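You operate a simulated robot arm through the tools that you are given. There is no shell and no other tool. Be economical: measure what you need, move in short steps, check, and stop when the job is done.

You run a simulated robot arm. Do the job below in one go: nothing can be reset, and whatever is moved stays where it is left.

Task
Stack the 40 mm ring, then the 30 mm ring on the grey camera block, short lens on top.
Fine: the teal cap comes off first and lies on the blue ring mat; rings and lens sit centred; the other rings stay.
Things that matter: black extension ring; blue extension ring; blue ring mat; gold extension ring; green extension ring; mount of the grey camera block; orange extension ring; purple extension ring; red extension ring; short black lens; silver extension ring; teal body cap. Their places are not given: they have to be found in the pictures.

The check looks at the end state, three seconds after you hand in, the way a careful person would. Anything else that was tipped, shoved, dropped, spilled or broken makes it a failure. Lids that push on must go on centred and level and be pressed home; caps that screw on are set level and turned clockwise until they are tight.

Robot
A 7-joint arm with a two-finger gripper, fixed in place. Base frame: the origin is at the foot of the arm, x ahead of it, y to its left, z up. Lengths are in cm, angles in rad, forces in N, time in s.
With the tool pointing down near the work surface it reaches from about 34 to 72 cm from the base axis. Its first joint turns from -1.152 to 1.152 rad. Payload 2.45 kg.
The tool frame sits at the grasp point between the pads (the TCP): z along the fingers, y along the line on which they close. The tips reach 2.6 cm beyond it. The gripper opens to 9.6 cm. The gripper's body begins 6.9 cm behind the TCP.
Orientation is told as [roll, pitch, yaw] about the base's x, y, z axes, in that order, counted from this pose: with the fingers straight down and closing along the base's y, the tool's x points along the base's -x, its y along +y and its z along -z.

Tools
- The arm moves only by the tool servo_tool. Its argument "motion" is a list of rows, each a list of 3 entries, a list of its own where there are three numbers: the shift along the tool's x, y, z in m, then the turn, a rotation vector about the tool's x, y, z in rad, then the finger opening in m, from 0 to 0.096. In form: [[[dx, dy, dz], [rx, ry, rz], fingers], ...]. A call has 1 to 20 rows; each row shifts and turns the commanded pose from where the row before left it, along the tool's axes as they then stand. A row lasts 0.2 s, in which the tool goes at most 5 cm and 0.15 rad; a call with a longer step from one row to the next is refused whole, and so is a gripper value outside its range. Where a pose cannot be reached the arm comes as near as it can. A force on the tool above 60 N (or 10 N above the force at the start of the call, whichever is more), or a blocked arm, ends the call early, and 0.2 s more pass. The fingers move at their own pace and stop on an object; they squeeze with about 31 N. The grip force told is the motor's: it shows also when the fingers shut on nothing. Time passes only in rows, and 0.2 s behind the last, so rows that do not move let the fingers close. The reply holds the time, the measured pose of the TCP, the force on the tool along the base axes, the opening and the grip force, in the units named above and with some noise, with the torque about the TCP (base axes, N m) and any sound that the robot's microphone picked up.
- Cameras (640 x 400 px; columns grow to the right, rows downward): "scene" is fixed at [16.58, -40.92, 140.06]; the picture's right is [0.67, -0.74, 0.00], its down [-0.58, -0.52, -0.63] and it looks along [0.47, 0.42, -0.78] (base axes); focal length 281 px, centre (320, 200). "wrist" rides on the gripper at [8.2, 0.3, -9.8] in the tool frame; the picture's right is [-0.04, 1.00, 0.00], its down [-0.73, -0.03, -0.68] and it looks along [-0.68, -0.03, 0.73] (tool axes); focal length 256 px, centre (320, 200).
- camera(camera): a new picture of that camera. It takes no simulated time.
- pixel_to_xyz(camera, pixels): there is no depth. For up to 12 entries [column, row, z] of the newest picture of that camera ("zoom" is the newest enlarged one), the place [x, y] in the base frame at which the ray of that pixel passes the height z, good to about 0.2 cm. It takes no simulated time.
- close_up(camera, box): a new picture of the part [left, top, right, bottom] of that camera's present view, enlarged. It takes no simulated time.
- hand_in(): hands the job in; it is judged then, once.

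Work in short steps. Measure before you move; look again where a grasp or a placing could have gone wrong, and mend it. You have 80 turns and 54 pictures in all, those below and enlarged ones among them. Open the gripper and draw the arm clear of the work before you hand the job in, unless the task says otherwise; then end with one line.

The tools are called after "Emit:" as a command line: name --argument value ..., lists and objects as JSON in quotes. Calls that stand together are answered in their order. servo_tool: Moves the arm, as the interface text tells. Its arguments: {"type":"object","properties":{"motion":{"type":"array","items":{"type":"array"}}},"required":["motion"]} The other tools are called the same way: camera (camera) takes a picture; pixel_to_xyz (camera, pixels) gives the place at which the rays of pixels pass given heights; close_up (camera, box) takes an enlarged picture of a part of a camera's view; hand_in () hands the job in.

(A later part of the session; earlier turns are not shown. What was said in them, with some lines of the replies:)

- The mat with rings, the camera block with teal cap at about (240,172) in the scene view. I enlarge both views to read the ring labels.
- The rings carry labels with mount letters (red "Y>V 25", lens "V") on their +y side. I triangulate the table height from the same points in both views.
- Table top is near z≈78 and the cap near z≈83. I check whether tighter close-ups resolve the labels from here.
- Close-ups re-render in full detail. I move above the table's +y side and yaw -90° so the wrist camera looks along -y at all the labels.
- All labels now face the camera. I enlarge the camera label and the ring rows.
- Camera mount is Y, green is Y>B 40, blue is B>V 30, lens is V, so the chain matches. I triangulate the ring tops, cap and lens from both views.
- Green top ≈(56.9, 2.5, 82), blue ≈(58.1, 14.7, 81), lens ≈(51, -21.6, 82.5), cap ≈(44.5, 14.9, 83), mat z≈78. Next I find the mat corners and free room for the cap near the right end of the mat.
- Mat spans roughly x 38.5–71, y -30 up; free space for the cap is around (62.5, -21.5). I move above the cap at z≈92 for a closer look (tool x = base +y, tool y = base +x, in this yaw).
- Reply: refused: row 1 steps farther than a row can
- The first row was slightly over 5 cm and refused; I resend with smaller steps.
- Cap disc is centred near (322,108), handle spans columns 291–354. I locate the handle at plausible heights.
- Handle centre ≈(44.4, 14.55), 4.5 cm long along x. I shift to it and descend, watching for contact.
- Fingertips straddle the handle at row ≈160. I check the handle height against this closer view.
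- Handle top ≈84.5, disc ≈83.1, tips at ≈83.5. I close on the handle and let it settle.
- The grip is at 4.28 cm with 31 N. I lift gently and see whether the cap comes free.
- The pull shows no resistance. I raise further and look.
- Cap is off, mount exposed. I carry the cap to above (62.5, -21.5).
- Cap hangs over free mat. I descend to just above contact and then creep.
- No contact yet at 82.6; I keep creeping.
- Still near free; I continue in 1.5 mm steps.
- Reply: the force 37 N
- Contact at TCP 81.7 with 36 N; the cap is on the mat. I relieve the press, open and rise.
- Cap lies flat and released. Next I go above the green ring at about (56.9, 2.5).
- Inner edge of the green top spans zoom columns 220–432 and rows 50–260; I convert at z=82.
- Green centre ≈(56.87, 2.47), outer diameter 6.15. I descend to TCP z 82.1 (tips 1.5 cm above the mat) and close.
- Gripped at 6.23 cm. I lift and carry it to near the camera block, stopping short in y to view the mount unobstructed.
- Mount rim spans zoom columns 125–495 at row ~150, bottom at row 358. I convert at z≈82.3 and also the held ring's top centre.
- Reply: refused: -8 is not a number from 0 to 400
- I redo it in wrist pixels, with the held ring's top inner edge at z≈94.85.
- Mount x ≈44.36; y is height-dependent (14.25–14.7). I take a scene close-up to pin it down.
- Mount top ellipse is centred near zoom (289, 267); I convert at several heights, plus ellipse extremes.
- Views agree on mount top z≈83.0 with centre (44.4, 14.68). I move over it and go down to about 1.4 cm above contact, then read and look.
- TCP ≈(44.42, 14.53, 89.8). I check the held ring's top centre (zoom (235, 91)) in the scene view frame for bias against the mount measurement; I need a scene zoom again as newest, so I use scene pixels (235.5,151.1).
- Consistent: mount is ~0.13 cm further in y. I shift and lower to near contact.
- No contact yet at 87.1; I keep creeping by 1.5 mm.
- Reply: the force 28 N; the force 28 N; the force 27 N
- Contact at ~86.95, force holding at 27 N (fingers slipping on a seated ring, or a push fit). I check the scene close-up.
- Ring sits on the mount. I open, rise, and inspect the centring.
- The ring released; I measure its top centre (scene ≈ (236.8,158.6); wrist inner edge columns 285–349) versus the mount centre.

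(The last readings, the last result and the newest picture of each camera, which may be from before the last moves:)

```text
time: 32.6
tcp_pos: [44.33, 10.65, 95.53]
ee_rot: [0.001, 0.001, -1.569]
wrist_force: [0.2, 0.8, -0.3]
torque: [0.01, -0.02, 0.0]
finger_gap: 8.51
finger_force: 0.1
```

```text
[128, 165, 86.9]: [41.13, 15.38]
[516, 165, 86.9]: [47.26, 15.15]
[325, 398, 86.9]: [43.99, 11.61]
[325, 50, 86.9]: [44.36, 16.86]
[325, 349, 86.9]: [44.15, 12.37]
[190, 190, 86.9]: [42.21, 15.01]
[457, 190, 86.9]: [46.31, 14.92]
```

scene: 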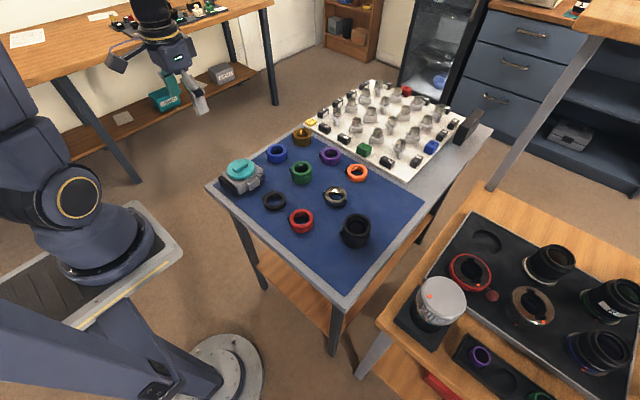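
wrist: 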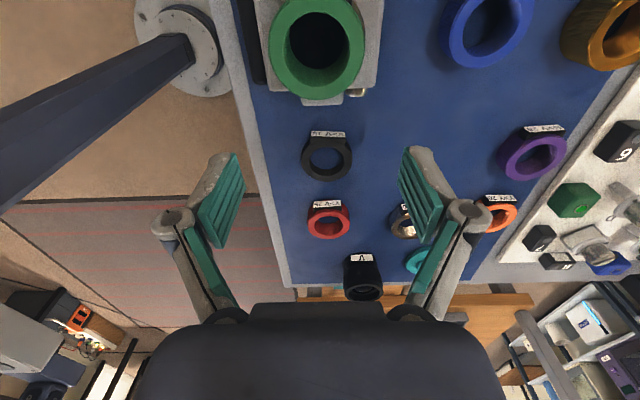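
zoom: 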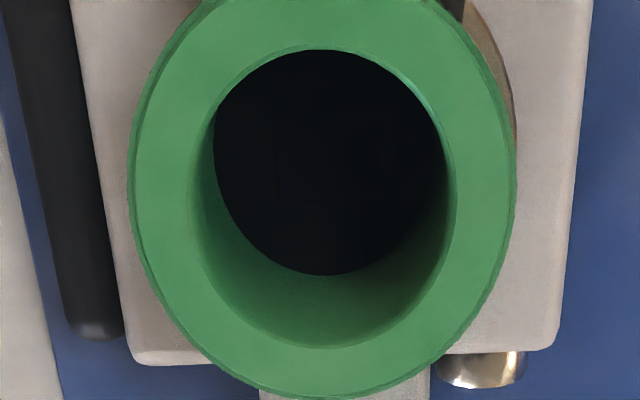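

Wrist view shows the mount rim only on the +x side, so the ring sits about 0.2 cm toward -x. I re-grip lightly at the corrected x to nudge it to centre.

Emit:
servo_tool --motion '[[[0.02, 0.001, 0], [0, 0, 0], 0.085], [[0.02, 0.001, 0], [0, 0, 0], 0.085], [[0, 0, 0.04], [0, 0, 0], 0.085], [[0, 0, 0.03], [0, 0, 0], 0.085], [[0, 0, 0.0115], [0, 0, 0], 0.085], [[0, 0, 0], [0, 0, 0], 0.085], [[0, 0, 0], [0, 0, 0], 0.07], [[0, 0, 0], [0, 0, 0], 0.055], [[0, 0, 0], [0, 0, 0], 0.055], [[0, 0, 0], [0, 0, 0], 0.055]]'

Emit:
servo_tool --motion '[[[0, 0, 0], [0, 0, 0], 0.055]]'

Emit:
servo_tool --motion '[[[0, 0, 0], [0, 0, 0], 0.055]]'

Emit:
close_up --camera "scene" --box '[212, 142, 276, 182]'

```text
time: 34.8
tcp_pos: [44.67, 14.67, 87.54]
ee_rot: [0.001, 0.0, -1.57]
wrist_force: [-0.5, 1.5, 2.5]
torque: [0.02, 0.06, 0.01]
finger_gap: 6.23
finger_force: 31.3
```

```text
time: 35.2
tcp_pos: [44.55, 14.73, 87.49]
ee_rot: [0.002, -0.001, -1.57]
wrist_force: [-0.6, 0.4, 2.8]
torque: [0.0, 0.05, 0.05]
finger_gap: 6.2
finger_force: 30.8
```

```text
time: 35.6
tcp_pos: [44.56, 14.64, 87.38]
ee_rot: [0.001, -0.001, -1.569]
wrist_force: [-0.5, 0.4, 2.8]
torque: [0.03, 0.03, 0.03]
finger_gap: 6.24
finger_force: 31.4
```

```text
10.00 times, centred on (244, 162) of scene
```

zoom: 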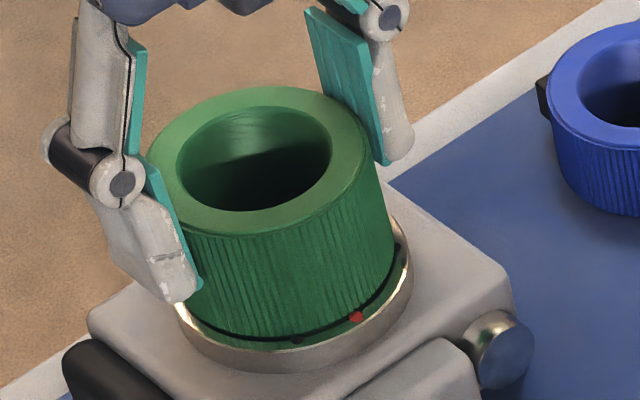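

Now margins to the mount rim look equal on both sides (TCP ≈(44.57, 14.68)). I open slowly, rise, and go toward the blue ring.

Emit:
servo_tool --motion '[[[0, 0, 0], [0, 0, 0], 0.064], [[0, 0, 0], [0, 0, 0], 0.068], [[0, 0, 0], [0, 0, 0], 0.075], [[0, 0, 0], [0, 0, 0], 0.085], [[0, 0, -0.03], [0, 0, 0], 0.085], [[0, 0, -0.04], [0, 0, 0], 0.085], [[0, 0.035, -0.01], [0, 0, 0], 0.085], [[0, 0.035, 0], [0, 0, 0], 0.085], [[0, 0.035, 0], [0, 0, 0], 0.085], [[0, 0.03, 0], [0, 0, 0], 0.085], [[0, 0, 0.025], [0, 0, 0], 0.085], [[0, 0, 0], [0, 0, 0], 0.085]]'

Emit:
close_up --camera "wrist" --box '[40, 40, 400, 220]'

```text
time: 38.2
tcp_pos: [58.05, 14.82, 93.07]
ee_rot: [0.002, 0.001, -1.571]
wrist_force: [-0.4, -0.2, 0.0]
torque: [0.02, -0.02, 0.02]
finger_gap: 8.51
finger_force: 0.0
```

```text
1.78 times, centred on (220, 130) of wrist
```

zoom: 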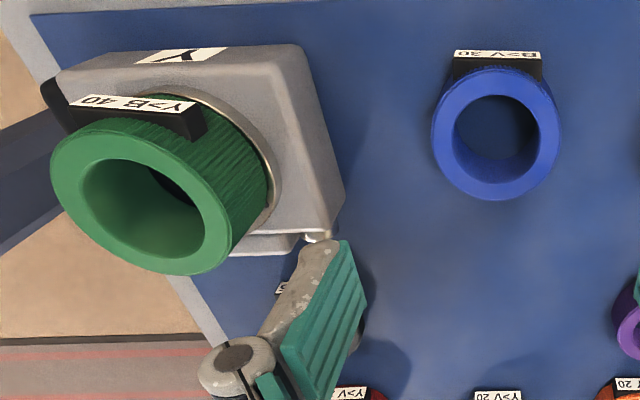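

Green sits level on the mount. Blue ring top: inner columns 454–540, rows 97–184 in zoom; I convert at z=81.

Emit:
pixel_to_xyz --camera "zoom" --pixels '[[454, 138, 81], [540, 138, 81], [497, 97, 81], [497, 184, 81], [431, 138, 81], [560, 138, 81], [497, 201, 81]]'

```text
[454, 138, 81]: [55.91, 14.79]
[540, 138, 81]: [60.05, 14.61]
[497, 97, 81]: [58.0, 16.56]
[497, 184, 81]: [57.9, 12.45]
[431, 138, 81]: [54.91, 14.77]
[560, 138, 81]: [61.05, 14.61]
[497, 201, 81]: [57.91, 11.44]
```

Blue centre ≈(57.98, 14.5). I descend to TCP 81.5 and close.

Emit:
servo_tool --motion '[[[-0.003, -0.0005, 0.03], [0, 0, 0], 0.076], [[0, 0, 0.03], [0, 0, 0], 0.076], [[0, 0, 0.03], [0, 0, 0], 0.076], [[0, 0, 0.0255], [0, 0, 0], 0.076], [[0, 0, 0], [0, 0, 0], 0.076], [[0, 0, 0], [0, 0, 0], 0.065], [[0, 0, 0], [0, 0, 0], 0.05], [[0, 0, 0], [0, 0, 0], 0.05], [[0, 0, 0], [0, 0, 0], 0.05]]'

Emit:
servo_tool --motion '[[[0, 0, 0], [0, 0, 0], 0.05]]'

Emit:
close_up --camera "wrist" --box '[220, 90, 420, 250]'

```text
time: 40.2
tcp_pos: [58.0, 14.37, 81.59]
ee_rot: [0.002, 0.0, -1.571]
wrist_force: [2.0, -0.1, 0.2]
torque: [0.02, -0.03, -0.03]
finger_gap: 6.24
finger_force: 30.8
```

```text
time: 40.6
tcp_pos: [58.05, 14.25, 81.54]
ee_rot: [0.002, 0.001, -1.57]
wrist_force: [1.8, 0.1, 1.1]
torque: [0.0, -0.07, -0.02]
finger_gap: 6.22
finger_force: 31.1
```

```text
2.50 times, centred on (320, 170) of wrist
```

zoom: 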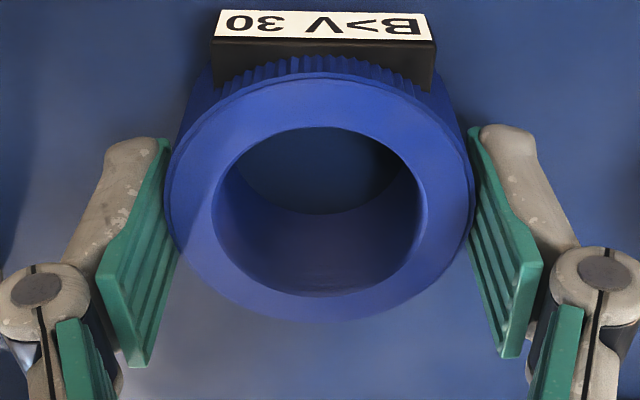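

Emit:
pixel_to_xyz --camera "zoom" --pixels '[[316, 127, 81], [316, 296, 81], [212, 212, 81], [420, 212, 81], [316, 321, 81], [316, 74, 81]]'

```text
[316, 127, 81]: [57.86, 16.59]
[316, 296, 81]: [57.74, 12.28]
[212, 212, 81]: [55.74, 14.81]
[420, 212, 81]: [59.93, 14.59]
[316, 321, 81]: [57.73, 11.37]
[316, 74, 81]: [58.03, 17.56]
```

Gripped; ring centre is within ~0.1 cm of the TCP. I lift and move over the green ring, hovering at TCP 92.

Emit:
servo_tool --motion '[[[0, 0, -0.02], [0, 0, 0], 0.05], [[0, 0, -0.045], [0, 0, 0], 0.05], [[0, 0, -0.045], [0, 0, 0], 0.05], [[0, 0, -0.02], [0, 0, 0], 0.05], [[0.0025, -0.034, 0], [0, 0, 0], 0.05], [[0, -0.034, 0], [0, 0, 0], 0.05], [[0, -0.034, 0], [0, 0, 0], 0.05], [[0, -0.0325, 0], [0, 0, 0], 0.05], [[0, 0, 0.025], [0, 0, 0], 0.05], [[0, 0, 0], [0, 0, 0], 0.05], [[0, 0, 0], [0, 0, 0], 0.05]]'

Emit:
servo_tool --motion '[[[0, 0, 0], [0, 0, 0], 0.05]]'

Emit:
close_up --camera "scene" --box '[204, 130, 276, 175]'

Emit:
close_up --camera "wrist" --box '[220, 60, 420, 220]'

```text
time: 43.0
tcp_pos: [44.39, 14.64, 91.96]
ee_rot: [0.001, -0.001, -1.569]
wrist_force: [0.1, -1.5, -1.7]
torque: [-0.04, 0.0, -0.03]
finger_gap: 6.22
finger_force: 31.0
```

```text
time: 43.4
tcp_pos: [44.4, 14.72, 92.05]
ee_rot: [0.0, -0.001, -1.569]
wrist_force: [0.3, 0.2, -1.0]
torque: [-0.02, 0.0, 0.05]
finger_gap: 6.22
finger_force: 31.4
```

```text
8.89 times, centred on (240, 152) of scene
```

zoom: 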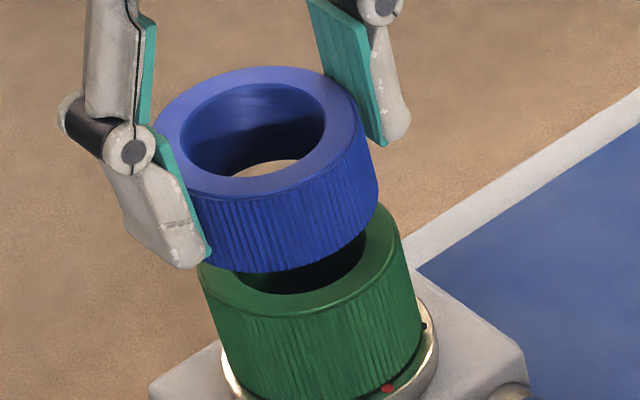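

```text
2.50 times, centred on (320, 140) of wrist
```

zoom: 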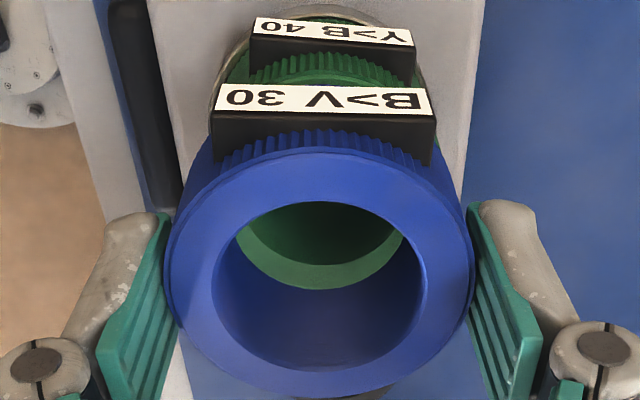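

I compare the blue top centre (scene 233.0,144.7 at z 91.5) with the green top centre (237.5,158.4 at z 87).

Emit:
pixel_to_xyz --camera "scene" --pixels '[[233.0, 144.7, 91.5], [237.5, 158.4, 87.0]]'

Emit:
pixel_to_xyz --camera "zoom" --pixels '[[212, 280, 91.5], [425, 280, 91.5], [318, 201, 91.5], [318, 371, 91.5], [320, 290, 87], [235, 240, 87], [405, 240, 87], [320, 18, 87]]'

```text
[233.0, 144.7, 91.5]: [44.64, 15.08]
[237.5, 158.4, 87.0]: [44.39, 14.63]
```

```text
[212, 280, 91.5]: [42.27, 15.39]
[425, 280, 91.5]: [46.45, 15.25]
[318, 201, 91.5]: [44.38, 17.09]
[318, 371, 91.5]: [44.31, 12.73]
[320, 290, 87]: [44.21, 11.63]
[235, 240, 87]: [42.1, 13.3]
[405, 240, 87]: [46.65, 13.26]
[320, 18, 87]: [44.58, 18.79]
```

Wrist view (label blocks at 331 vs 323, crescent thicker on the left) shows green is ~0.18 cm further +x, and both views say blue is ~0.27 cm too far +y. I correct and re-look with the wrist camera.

Emit:
servo_tool --motion '[[[-0.0027, 0.0018, 0], [0, 0, 0], 0.05], [[0, 0, 0.008], [0, 0, 0], 0.05], [[0, 0, 0], [0, 0, 0], 0.05], [[0, 0, 0], [0, 0, 0], 0.05]]'

Emit:
close_up --camera "wrist" --box '[220, 60, 420, 220]'

Emit:
close_up --camera "scene" --box '[204, 130, 276, 175]'

```text
time: 44.4
tcp_pos: [44.7, 14.35, 91.19]
ee_rot: [0.002, 0.0, -1.573]
wrist_force: [0.3, 0.0, -1.8]
torque: [-0.01, -0.01, -0.02]
finger_gap: 6.2
finger_force: 30.9
```

```text
2.50 times, centred on (320, 140) of wrist
```

zoom: 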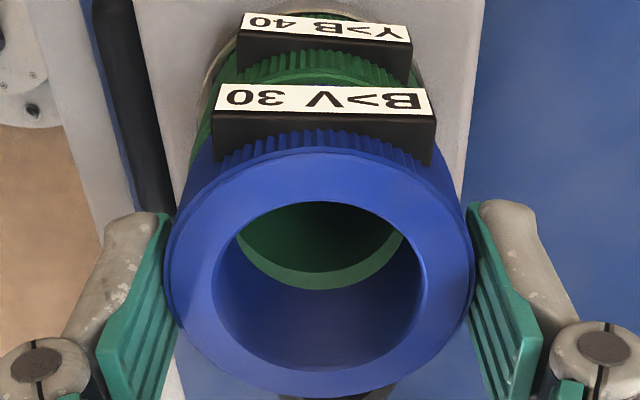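

```text
8.89 times, centred on (240, 152) of scene
```

zoom: 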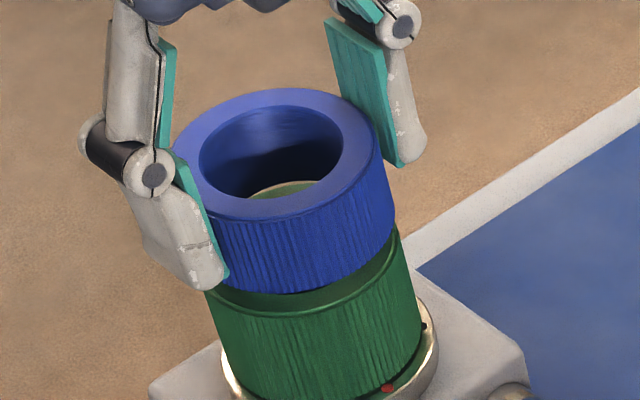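

Silhouettes and labels now line up. I creep down to contact (expected TCP ≈90.45).

Emit:
servo_tool --motion '[[[0, 0, 0.004], [0, 0, 0], 0.05], [[0, 0, 0], [0, 0, 0], 0.05]]'

Emit:
servo_tool --motion '[[[0, 0, 0.0015], [0, 0, 0], 0.05], [[0, 0, 0], [0, 0, 0], 0.05]]'

Emit:
servo_tool --motion '[[[0, 0, 0.0015], [0, 0, 0], 0.05], [[0, 0, 0], [0, 0, 0], 0.05]]'

```text
time: 45.0
tcp_pos: [44.66, 14.41, 90.78]
ee_rot: [0.002, -0.002, -1.572]
wrist_force: [-0.9, -0.1, -1.6]
torque: [0.0, 0.0, 0.01]
finger_gap: 6.24
finger_force: 31.3
```

```text
time: 45.6
tcp_pos: [44.73, 14.36, 90.68]
ee_rot: [0.002, 0.001, -1.568]
wrist_force: [-0.2, 0.3, -1.6]
torque: [-0.01, -0.02, 0.03]
finger_gap: 6.25
finger_force: 30.7
```

```text
time: 46.2
tcp_pos: [44.81, 14.33, 90.53]
ee_rot: [0.002, 0.0, -1.569]
wrist_force: [-0.3, 0.1, -2.0]
torque: [-0.02, -0.01, 0.01]
finger_gap: 6.25
finger_force: 30.7
```

Emit:
servo_tool --motion '[[[0, 0, 0.001], [0, 0, 0], 0.05], [[0, 0, 0], [0, 0, 0], 0.05]]'

Emit:
servo_tool --motion '[[[0, 0, 0.001], [0, 0, 0], 0.05], [[0, 0, 0], [0, 0, 0], 0.05]]'

Emit:
servo_tool --motion '[[[0, 0, 0.001], [0, 0, 0], 0.05], [[0, 0, 0], [0, 0, 0], 0.05]]'

```text
time: 46.8
tcp_pos: [44.68, 14.48, 90.48]
ee_rot: [0.003, 0.0, -1.569]
wrist_force: [-3.8, -1.4, 11.1]
torque: [-0.02, 0.11, -0.01]
finger_gap: 6.28
finger_force: 31.2
```

```text
time: 47.4
tcp_pos: [44.74, 14.36, 90.39]
ee_rot: [0.005, 0.001, -1.571]
wrist_force: [-4.4, 0.7, 26.5]
torque: [0.06, 0.13, 0.05]
finger_gap: 6.26
finger_force: 30.7
```

```text
time: 48.0
tcp_pos: [44.67, 14.3, 90.29]
ee_rot: [0.004, -0.001, -1.571]
wrist_force: [-0.8, 1.9, 27.4]
torque: [0.21, 0.03, -0.01]
finger_gap: 6.28
finger_force: 31.0
```

Seated with 27 N. I relax, open slowly, rise and inspect.

Emit:
servo_tool --motion '[[[0, 0, -0.0015], [0, 0, 0], 0.05], [[0, 0, 0], [0, 0, 0], 0.05], [[0, 0, 0], [0, 0, 0], 0.064], [[0, 0, 0], [0, 0, 0], 0.07], [[0, 0, 0], [0, 0, 0], 0.08], [[0, 0, 0], [0, 0, 0], 0.085], [[0, 0, -0.03], [0, 0, 0], 0.09], [[0, 0, -0.04], [0, 0, 0], 0.09], [[-0.02, 0, -0.02], [0, 0, 0], 0.09], [[0, 0, 0], [0, 0, 0], 0.09]]'

Emit:
close_up --camera "scene" --box '[204, 130, 276, 175]'

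Emit:
close_up --camera "wrist" --box '[220, 0, 420, 125]'

```text
time: 50.2
tcp_pos: [44.82, 12.32, 99.47]
ee_rot: [0.002, 0.001, -1.568]
wrist_force: [-0.5, 0.3, 0.0]
torque: [-0.01, -0.01, 0.0]
finger_gap: 9.0
finger_force: 0.0
```

```text
8.89 times, centred on (240, 152) of scene
```

zoom: 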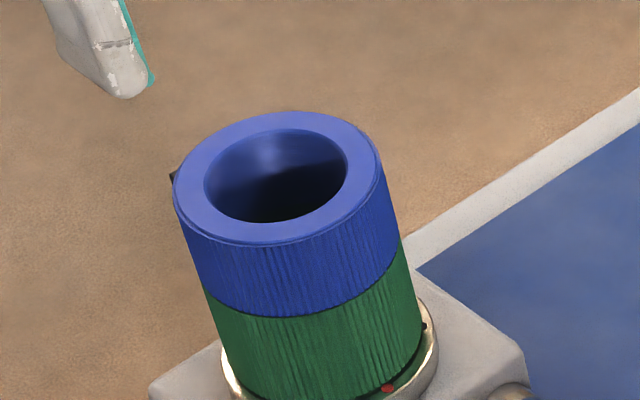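

```text
3.20 times, centred on (320, 62) of wrist
```

zoom: 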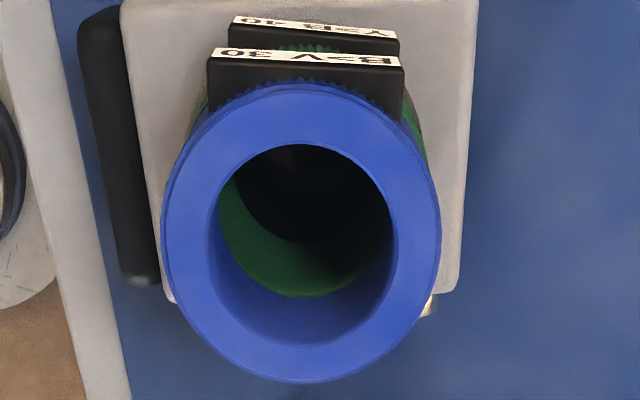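

The stack is aligned and flush. Now I travel to above the lens (~(50.8, -21.8)) and look.

Emit:
servo_tool --motion '[[[-0.0427, 0.0076, 0], [0, 0, 0], 0.096], [[-0.0427, 0.0076, 0], [0, 0, 0], 0.096], [[-0.0427, 0.0076, 0], [0, 0, 0], 0.096], [[-0.0427, 0.0076, 0], [0, 0, 0], 0.096], [[-0.0427, 0.0076, 0], [0, 0, 0], 0.096], [[-0.0427, 0.0076, 0], [0, 0, 0], 0.096], [[-0.0427, 0.0076, 0], [0, 0, 0], 0.096], [[-0.0427, 0.0076, 0], [0, 0, 0], 0.096], [[0, 0, 0.03], [0, 0, 0], 0.096], [[0, 0, 0.03], [0, 0, 0], 0.096], [[0, 0, 0], [0, 0, 0], 0.096]]'

Emit:
close_up --camera "wrist" --box '[220, 40, 420, 165]'

```text
time: 52.6
tcp_pos: [51.0, -21.85, 93.21]
ee_rot: [0.002, 0.0, -1.571]
wrist_force: [0.0, 0.2, -0.7]
torque: [0.0, -0.01, 0.0]
finger_gap: 9.6
finger_force: 0.2
```

```text
3.20 times, centred on (320, 102) of wrist
```

zoom: 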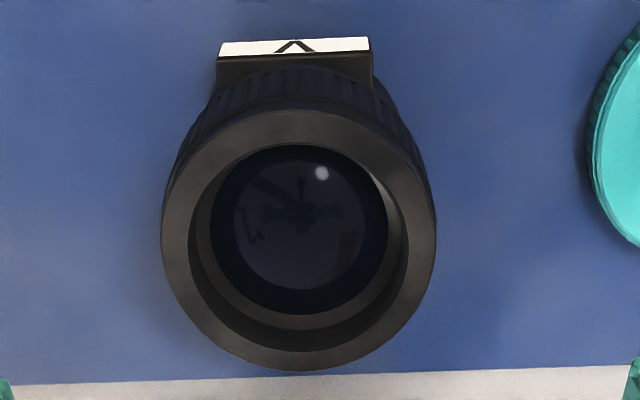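

Lens top rim spans zoom columns 161–436, rows 109–371; I convert at z 82.5–83.

Emit:
pixel_to_xyz --camera "zoom" --pixels '[[161, 235, 82.5], [436, 235, 82.5], [299, 109, 82.5], [299, 371, 82.5], [161, 235, 83.5], [436, 235, 83.5], [299, 109, 83.5], [299, 371, 83.5]]'

Emit:
pixel_to_xyz --camera "scene" --pixels '[[356.6, 224, 82.5], [356.6, 224, 83], [356.6, 224, 83.5], [235.3, 149.9, 89.9]]'

```text
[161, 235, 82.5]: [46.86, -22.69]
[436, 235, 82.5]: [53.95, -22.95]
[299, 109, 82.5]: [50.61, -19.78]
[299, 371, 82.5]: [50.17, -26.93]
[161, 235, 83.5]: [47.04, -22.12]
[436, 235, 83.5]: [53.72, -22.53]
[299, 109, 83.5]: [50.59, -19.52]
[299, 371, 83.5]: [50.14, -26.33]
```

```text
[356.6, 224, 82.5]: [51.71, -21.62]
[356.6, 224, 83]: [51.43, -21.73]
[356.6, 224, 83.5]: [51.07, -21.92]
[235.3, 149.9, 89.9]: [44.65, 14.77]
```

Both views agree on lens top z≈84.5, centre (50.4, -22.4), diameter ≈6.3. I shift, descend to TCP 82.5, and close.

Emit:
servo_tool --motion '[[[-0.005, -0.006, 0], [0, 0, 0], 0.096], [[0, 0, 0.03], [0, 0, 0], 0.096], [[0, 0, 0.03], [0, 0, 0], 0.096], [[0, 0, 0.03], [0, 0, 0], 0.096], [[0, 0, 0.017], [0, 0, 0], 0.096], [[0, 0, 0], [0, 0, 0], 0.085], [[0, 0, 0], [0, 0, 0], 0.07], [[0, 0, 0], [0, 0, 0], 0.055], [[0, 0, 0], [0, 0, 0], 0.05], [[0, 0, 0], [0, 0, 0], 0.05]]'

Emit:
servo_tool --motion '[[[0, 0, 0], [0, 0, 0], 0.05]]'

Emit:
close_up --camera "wrist" --box '[200, 80, 440, 230]'

```text
time: 54.8
tcp_pos: [50.46, -22.39, 82.7]
ee_rot: [0.001, -0.002, -1.569]
wrist_force: [4.2, 0.1, 2.9]
torque: [-0.01, -0.06, 0.03]
finger_gap: 6.34
finger_force: 31.1
```

```text
time: 55.2
tcp_pos: [50.5, -22.56, 82.75]
ee_rot: [0.004, -0.001, -1.568]
wrist_force: [4.6, -0.1, 5.1]
torque: [0.0, -0.08, 0.01]
finger_gap: 6.34
finger_force: 30.8
```

```text
2.67 times, centred on (320, 155) of wrist
```

zoom: 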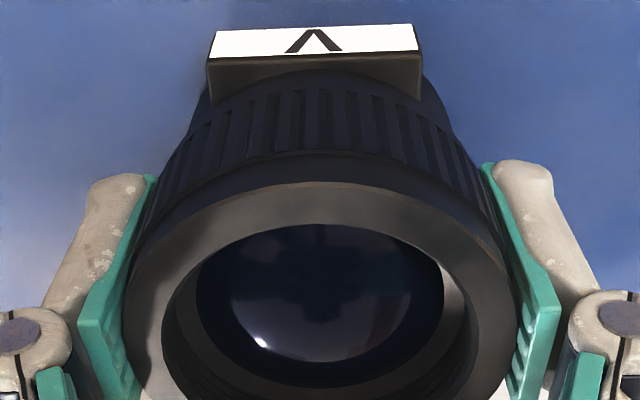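

Gripped at 6.34. I measure the rim's top edge (zoom row 182) to get the held y offset.

Emit:
pixel_to_xyz --camera "zoom" --pixels '[[320, 182, 84.5], [320, 182, 84.2], [122, 320, 84.5], [517, 320, 84.5], [320, 182, 84.8]]'

```text
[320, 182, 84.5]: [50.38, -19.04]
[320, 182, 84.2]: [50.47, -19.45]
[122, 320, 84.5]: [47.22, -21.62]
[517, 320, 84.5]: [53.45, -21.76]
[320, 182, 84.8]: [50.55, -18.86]
```

Held y offset is about +0.25. I lift to TCP ≈97.5 and carry the lens to above the stack at TCP (44.7, 14.35).

Emit:
servo_tool --motion '[[[0, 0, -0.01], [0, 0, 0], 0.05], [[0, 0, -0.03], [0, 0, 0], 0.05], [[0, 0, -0.04], [0, 0, 0], 0.05], [[0, 0, -0.04], [0, 0, 0], 0.05], [[0, 0, -0.028], [0, 0, 0], 0.05], [[0.0409, -0.0064, 0], [0, 0, 0], 0.05], [[0.0409, -0.0064, 0], [0, 0, 0], 0.05], [[0.0409, -0.0064, 0], [0, 0, 0], 0.05], [[0.0409, -0.0064, 0], [0, 0, 0], 0.05], [[0.0409, -0.0064, 0], [0, 0, 0], 0.05], [[0.0409, -0.0064, 0], [0, 0, 0], 0.05], [[0.0409, -0.0064, 0], [0, 0, 0], 0.05], [[0.0409, -0.0064, 0], [0, 0, 0], 0.05], [[0.0409, -0.0064, 0], [0, 0, 0], 0.05], [[0, 0, 0], [0, 0, 0], 0.05], [[0, 0, 0], [0, 0, 0], 0.05]]'

Emit:
servo_tool --motion '[[[0, 0, 0], [0, 0, 0], 0.05]]'

Emit:
servo_tool --motion '[[[0, 0, 0], [0, 0, 0], 0.05]]'

```text
time: 58.6
tcp_pos: [44.46, 14.51, 97.48]
ee_rot: [-0.001, 0.001, -1.571]
wrist_force: [0.6, -0.1, -2.9]
torque: [0.0, -0.01, 0.02]
finger_gap: 6.37
finger_force: 30.6
```

```text
time: 59.0
tcp_pos: [44.45, 14.5, 97.47]
ee_rot: [0.002, 0.0, -1.571]
wrist_force: [-0.1, -0.2, -2.1]
torque: [0.0, 0.01, 0.0]
finger_gap: 6.34
finger_force: 30.6
```

```text
time: 59.4
tcp_pos: [44.44, 14.51, 97.51]
ee_rot: [0.001, 0.001, -1.569]
wrist_force: [0.9, -1.3, -2.9]
torque: [0.02, -0.01, 0.01]
finger_gap: 6.32
finger_force: 31.2
```

I correct x +0.23, y -0.13, lower to ~1 cm above the blue ring, and check.

Emit:
servo_tool --motion '[[[-0.0013, 0.0023, 0], [0, 0, 0], 0.05], [[0, 0, 0.018], [0, 0, 0], 0.05], [[0, 0, 0], [0, 0, 0], 0.05], [[0, 0, 0], [0, 0, 0], 0.05]]'

Emit:
close_up --camera "scene" --box '[196, 115, 276, 165]'

Emit:
close_up --camera "wrist" --box '[220, 40, 420, 165]'

```text
time: 60.4
tcp_pos: [44.63, 14.34, 95.6]
ee_rot: [0.002, -0.001, -1.569]
wrist_force: [0.0, 1.1, -2.5]
torque: [0.0, -0.02, -0.02]
finger_gap: 6.35
finger_force: 30.8
```

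```text
8.00 times, centred on (236, 140) of scene
```

zoom: 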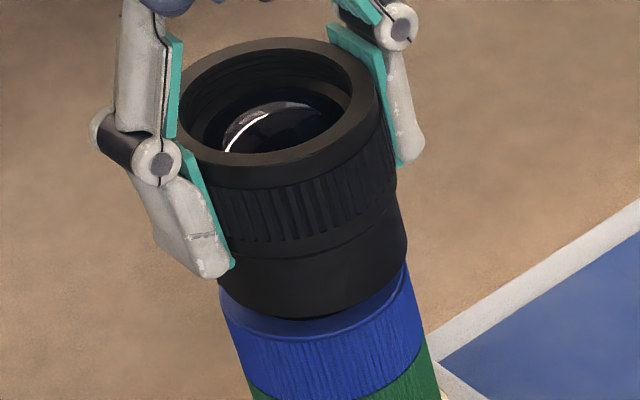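

```text
3.20 times, centred on (320, 102) of wrist
```

zoom: 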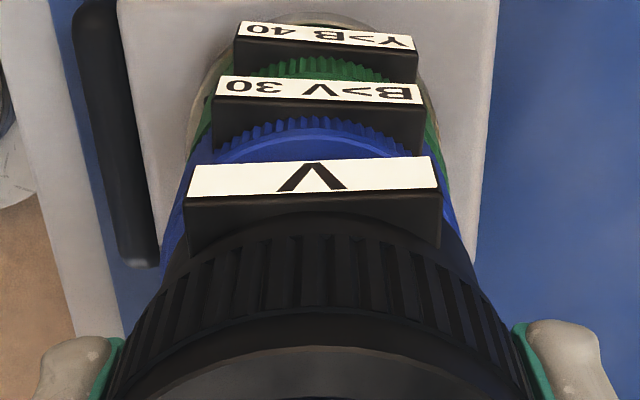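

Lens hovers close to coaxial. I check the rim centre (scene ≈(230.75,127.8), z≈97.35) and blue's visible top ellipse.

Emit:
pixel_to_xyz --camera "scene" --pixels '[[230.75, 127.8, 97.35], [235.3, 149.9, 89.9], [243.4, 127, 97.35], [243.4, 127, 97.0]]'

Emit:
pixel_to_xyz --camera "zoom" --pixels '[[306, 118, 89.9], [320, 318, 97.35], [320, 346, 97.35]]'

```text
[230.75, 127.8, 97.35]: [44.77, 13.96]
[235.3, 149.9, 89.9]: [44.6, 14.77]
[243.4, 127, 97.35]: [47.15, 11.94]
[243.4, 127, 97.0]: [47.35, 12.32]
```

```text
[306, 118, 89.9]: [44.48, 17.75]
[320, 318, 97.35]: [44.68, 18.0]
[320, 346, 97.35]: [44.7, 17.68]
```

Estimates average to ~0.12 cm short in y. I shift +0.12 y, lower 0.7 cm, then verify silhouettes.

Emit:
servo_tool --motion '[[[0.0012, 0, 0.003], [0, 0, 0], 0.05], [[0, 0, 0.004], [0, 0, 0], 0.05], [[0, 0, 0], [0, 0, 0], 0.05], [[0, 0, 0], [0, 0, 0], 0.05]]'

Emit:
close_up --camera "scene" --box '[212, 135, 260, 165]'

```text
time: 61.4
tcp_pos: [44.69, 14.5, 94.99]
ee_rot: [0.002, 0.0, -1.57]
wrist_force: [0.7, 0.1, -2.1]
torque: [-0.01, 0.01, 0.03]
finger_gap: 6.32
finger_force: 30.8
```

```text
13.33 times, centred on (236, 150) of scene
```

zoom: 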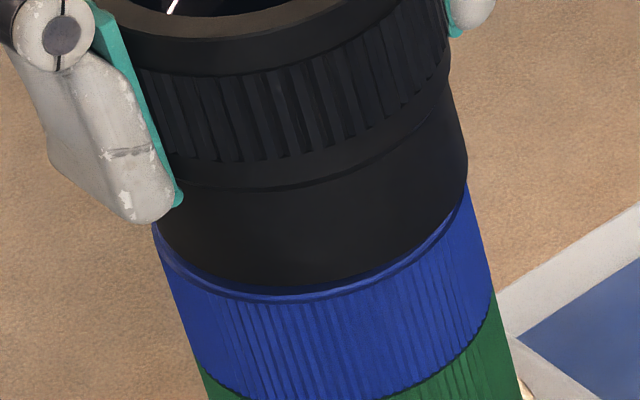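

Lens bottom edge is concentric with the blue top within ~0.1 cm. I creep down to contact.

Emit:
servo_tool --motion '[[[0, 0, 0.002], [0, 0, 0], 0.05], [[0, 0, 0], [0, 0, 0], 0.05]]'

Emit:
servo_tool --motion '[[[0, 0, 0.0015], [0, 0, 0], 0.05], [[0, 0, 0], [0, 0, 0], 0.05]]'

Emit:
servo_tool --motion '[[[0, 0, 0.001], [0, 0, 0], 0.05], [[0, 0, 0], [0, 0, 0], 0.05]]'

```text
time: 62.0
tcp_pos: [44.64, 14.47, 94.83]
ee_rot: [0.001, -0.001, -1.571]
wrist_force: [0.1, -0.4, -1.9]
torque: [0.0, -0.01, -0.01]
finger_gap: 6.34
finger_force: 30.9
```

```text
time: 62.6
tcp_pos: [44.64, 14.57, 94.53]
ee_rot: [0.001, 0.0, -1.568]
wrist_force: [-0.4, -0.2, 0.8]
torque: [-0.04, 0.1, 0.03]
finger_gap: 6.33
finger_force: 31.2
```

```text
time: 63.2
tcp_pos: [44.7, 14.44, 94.49]
ee_rot: [0.004, 0.0, -1.57]
wrist_force: [-3.0, -2.5, 19.4]
torque: [-0.22, 0.42, 0.03]
finger_gap: 6.37
finger_force: 31.4
```

Contact at ~94.55 with 19 N; the lens is seated. I relax slightly, open slowly, rise and look.

Emit:
servo_tool --motion '[[[0, 0, -0.001], [0, 0, 0], 0.05], [[0, 0, 0], [0, 0, 0], 0.05], [[0, 0, 0], [0, 0, 0], 0.065], [[0, 0, 0], [0, 0, 0], 0.07], [[0, 0, 0], [0, 0, 0], 0.08], [[0, 0, 0], [0, 0, 0], 0.09], [[0, 0, -0.03], [0, 0, 0], 0.096], [[0, 0, -0.04], [0, 0, 0], 0.096], [[0, 0, -0.03], [0, 0, 0], 0.096], [[-0.03, 0, 0], [0, 0, 0], 0.096], [[0, 0, 0], [0, 0, 0], 0.096]]'

Emit:
close_up --camera "scene" --box '[196, 125, 276, 185]'

Emit:
close_up --camera "wrist" --box '[200, 0, 440, 150]'

```text
time: 65.6
tcp_pos: [44.46, 11.28, 104.69]
ee_rot: [0.002, 0.0, -1.57]
wrist_force: [0.1, 0.5, 0.0]
torque: [0.0, 0.0, 0.0]
finger_gap: 9.59
finger_force: 0.0
```

```text
6.67 times, centred on (236, 155) of scene
```

zoom: 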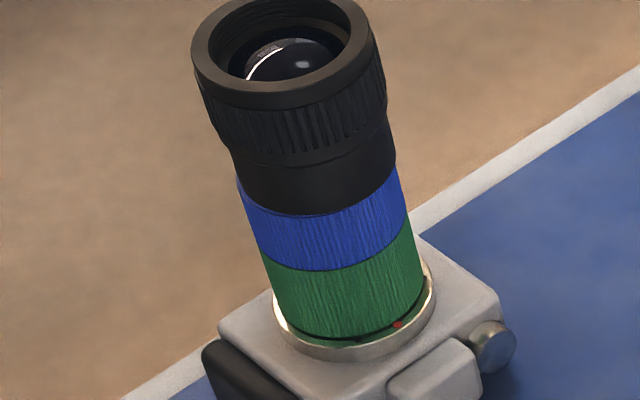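

```text
2.67 times, centred on (320, 75) of wrist
```

zoom: 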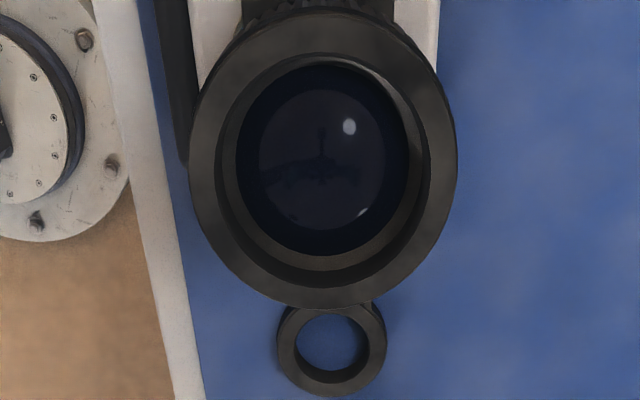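

The stack is straight and seated. I raise and withdraw the arm, then take one last overall picture.

Emit:
servo_tool --motion '[[[0, 0, -0.03], [0, 0, 0], 0.096], [[-0.04, 0, -0.02], [0, 0, 0], 0.096], [[-0.045, 0, 0], [0, 0, 0], 0.096], [[-0.045, 0, 0], [0, 0, 0], 0.096], [[0, 0, 0], [0, 0, 0], 0.096]]'

Emit:
camera --camera "scene"

```text
time: 66.8
tcp_pos: [44.51, -1.46, 109.54]
ee_rot: [0.002, 0.0, -1.57]
wrist_force: [0.0, 0.0, 0.1]
torque: [0.02, -0.01, 0.0]
finger_gap: 9.58
finger_force: 0.0
```

```text
2 pictures are left
```

scene: 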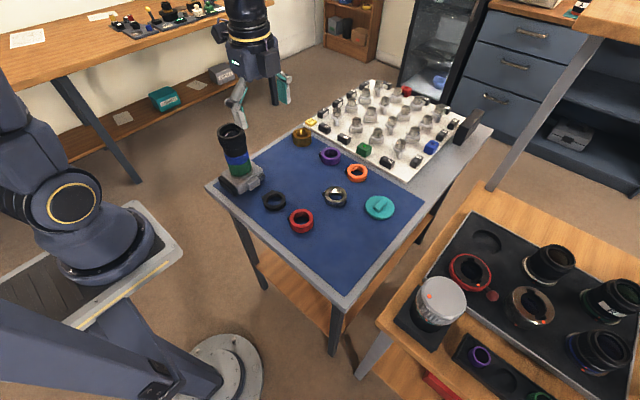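

The picture shows the stack at (237,160), the cap on the mat at (380,207), the other rings where they were, and the arm clear. I hand in.

Emit:
hand_in

```text
The job is handed in.
```

The teal cap lies on the blue mat, and the green 40 mm ring, the blue 30 mm ring and the short lens are stacked on the grey camera block, centred to within about 2 mm by the pictures; the other rings stayed put.
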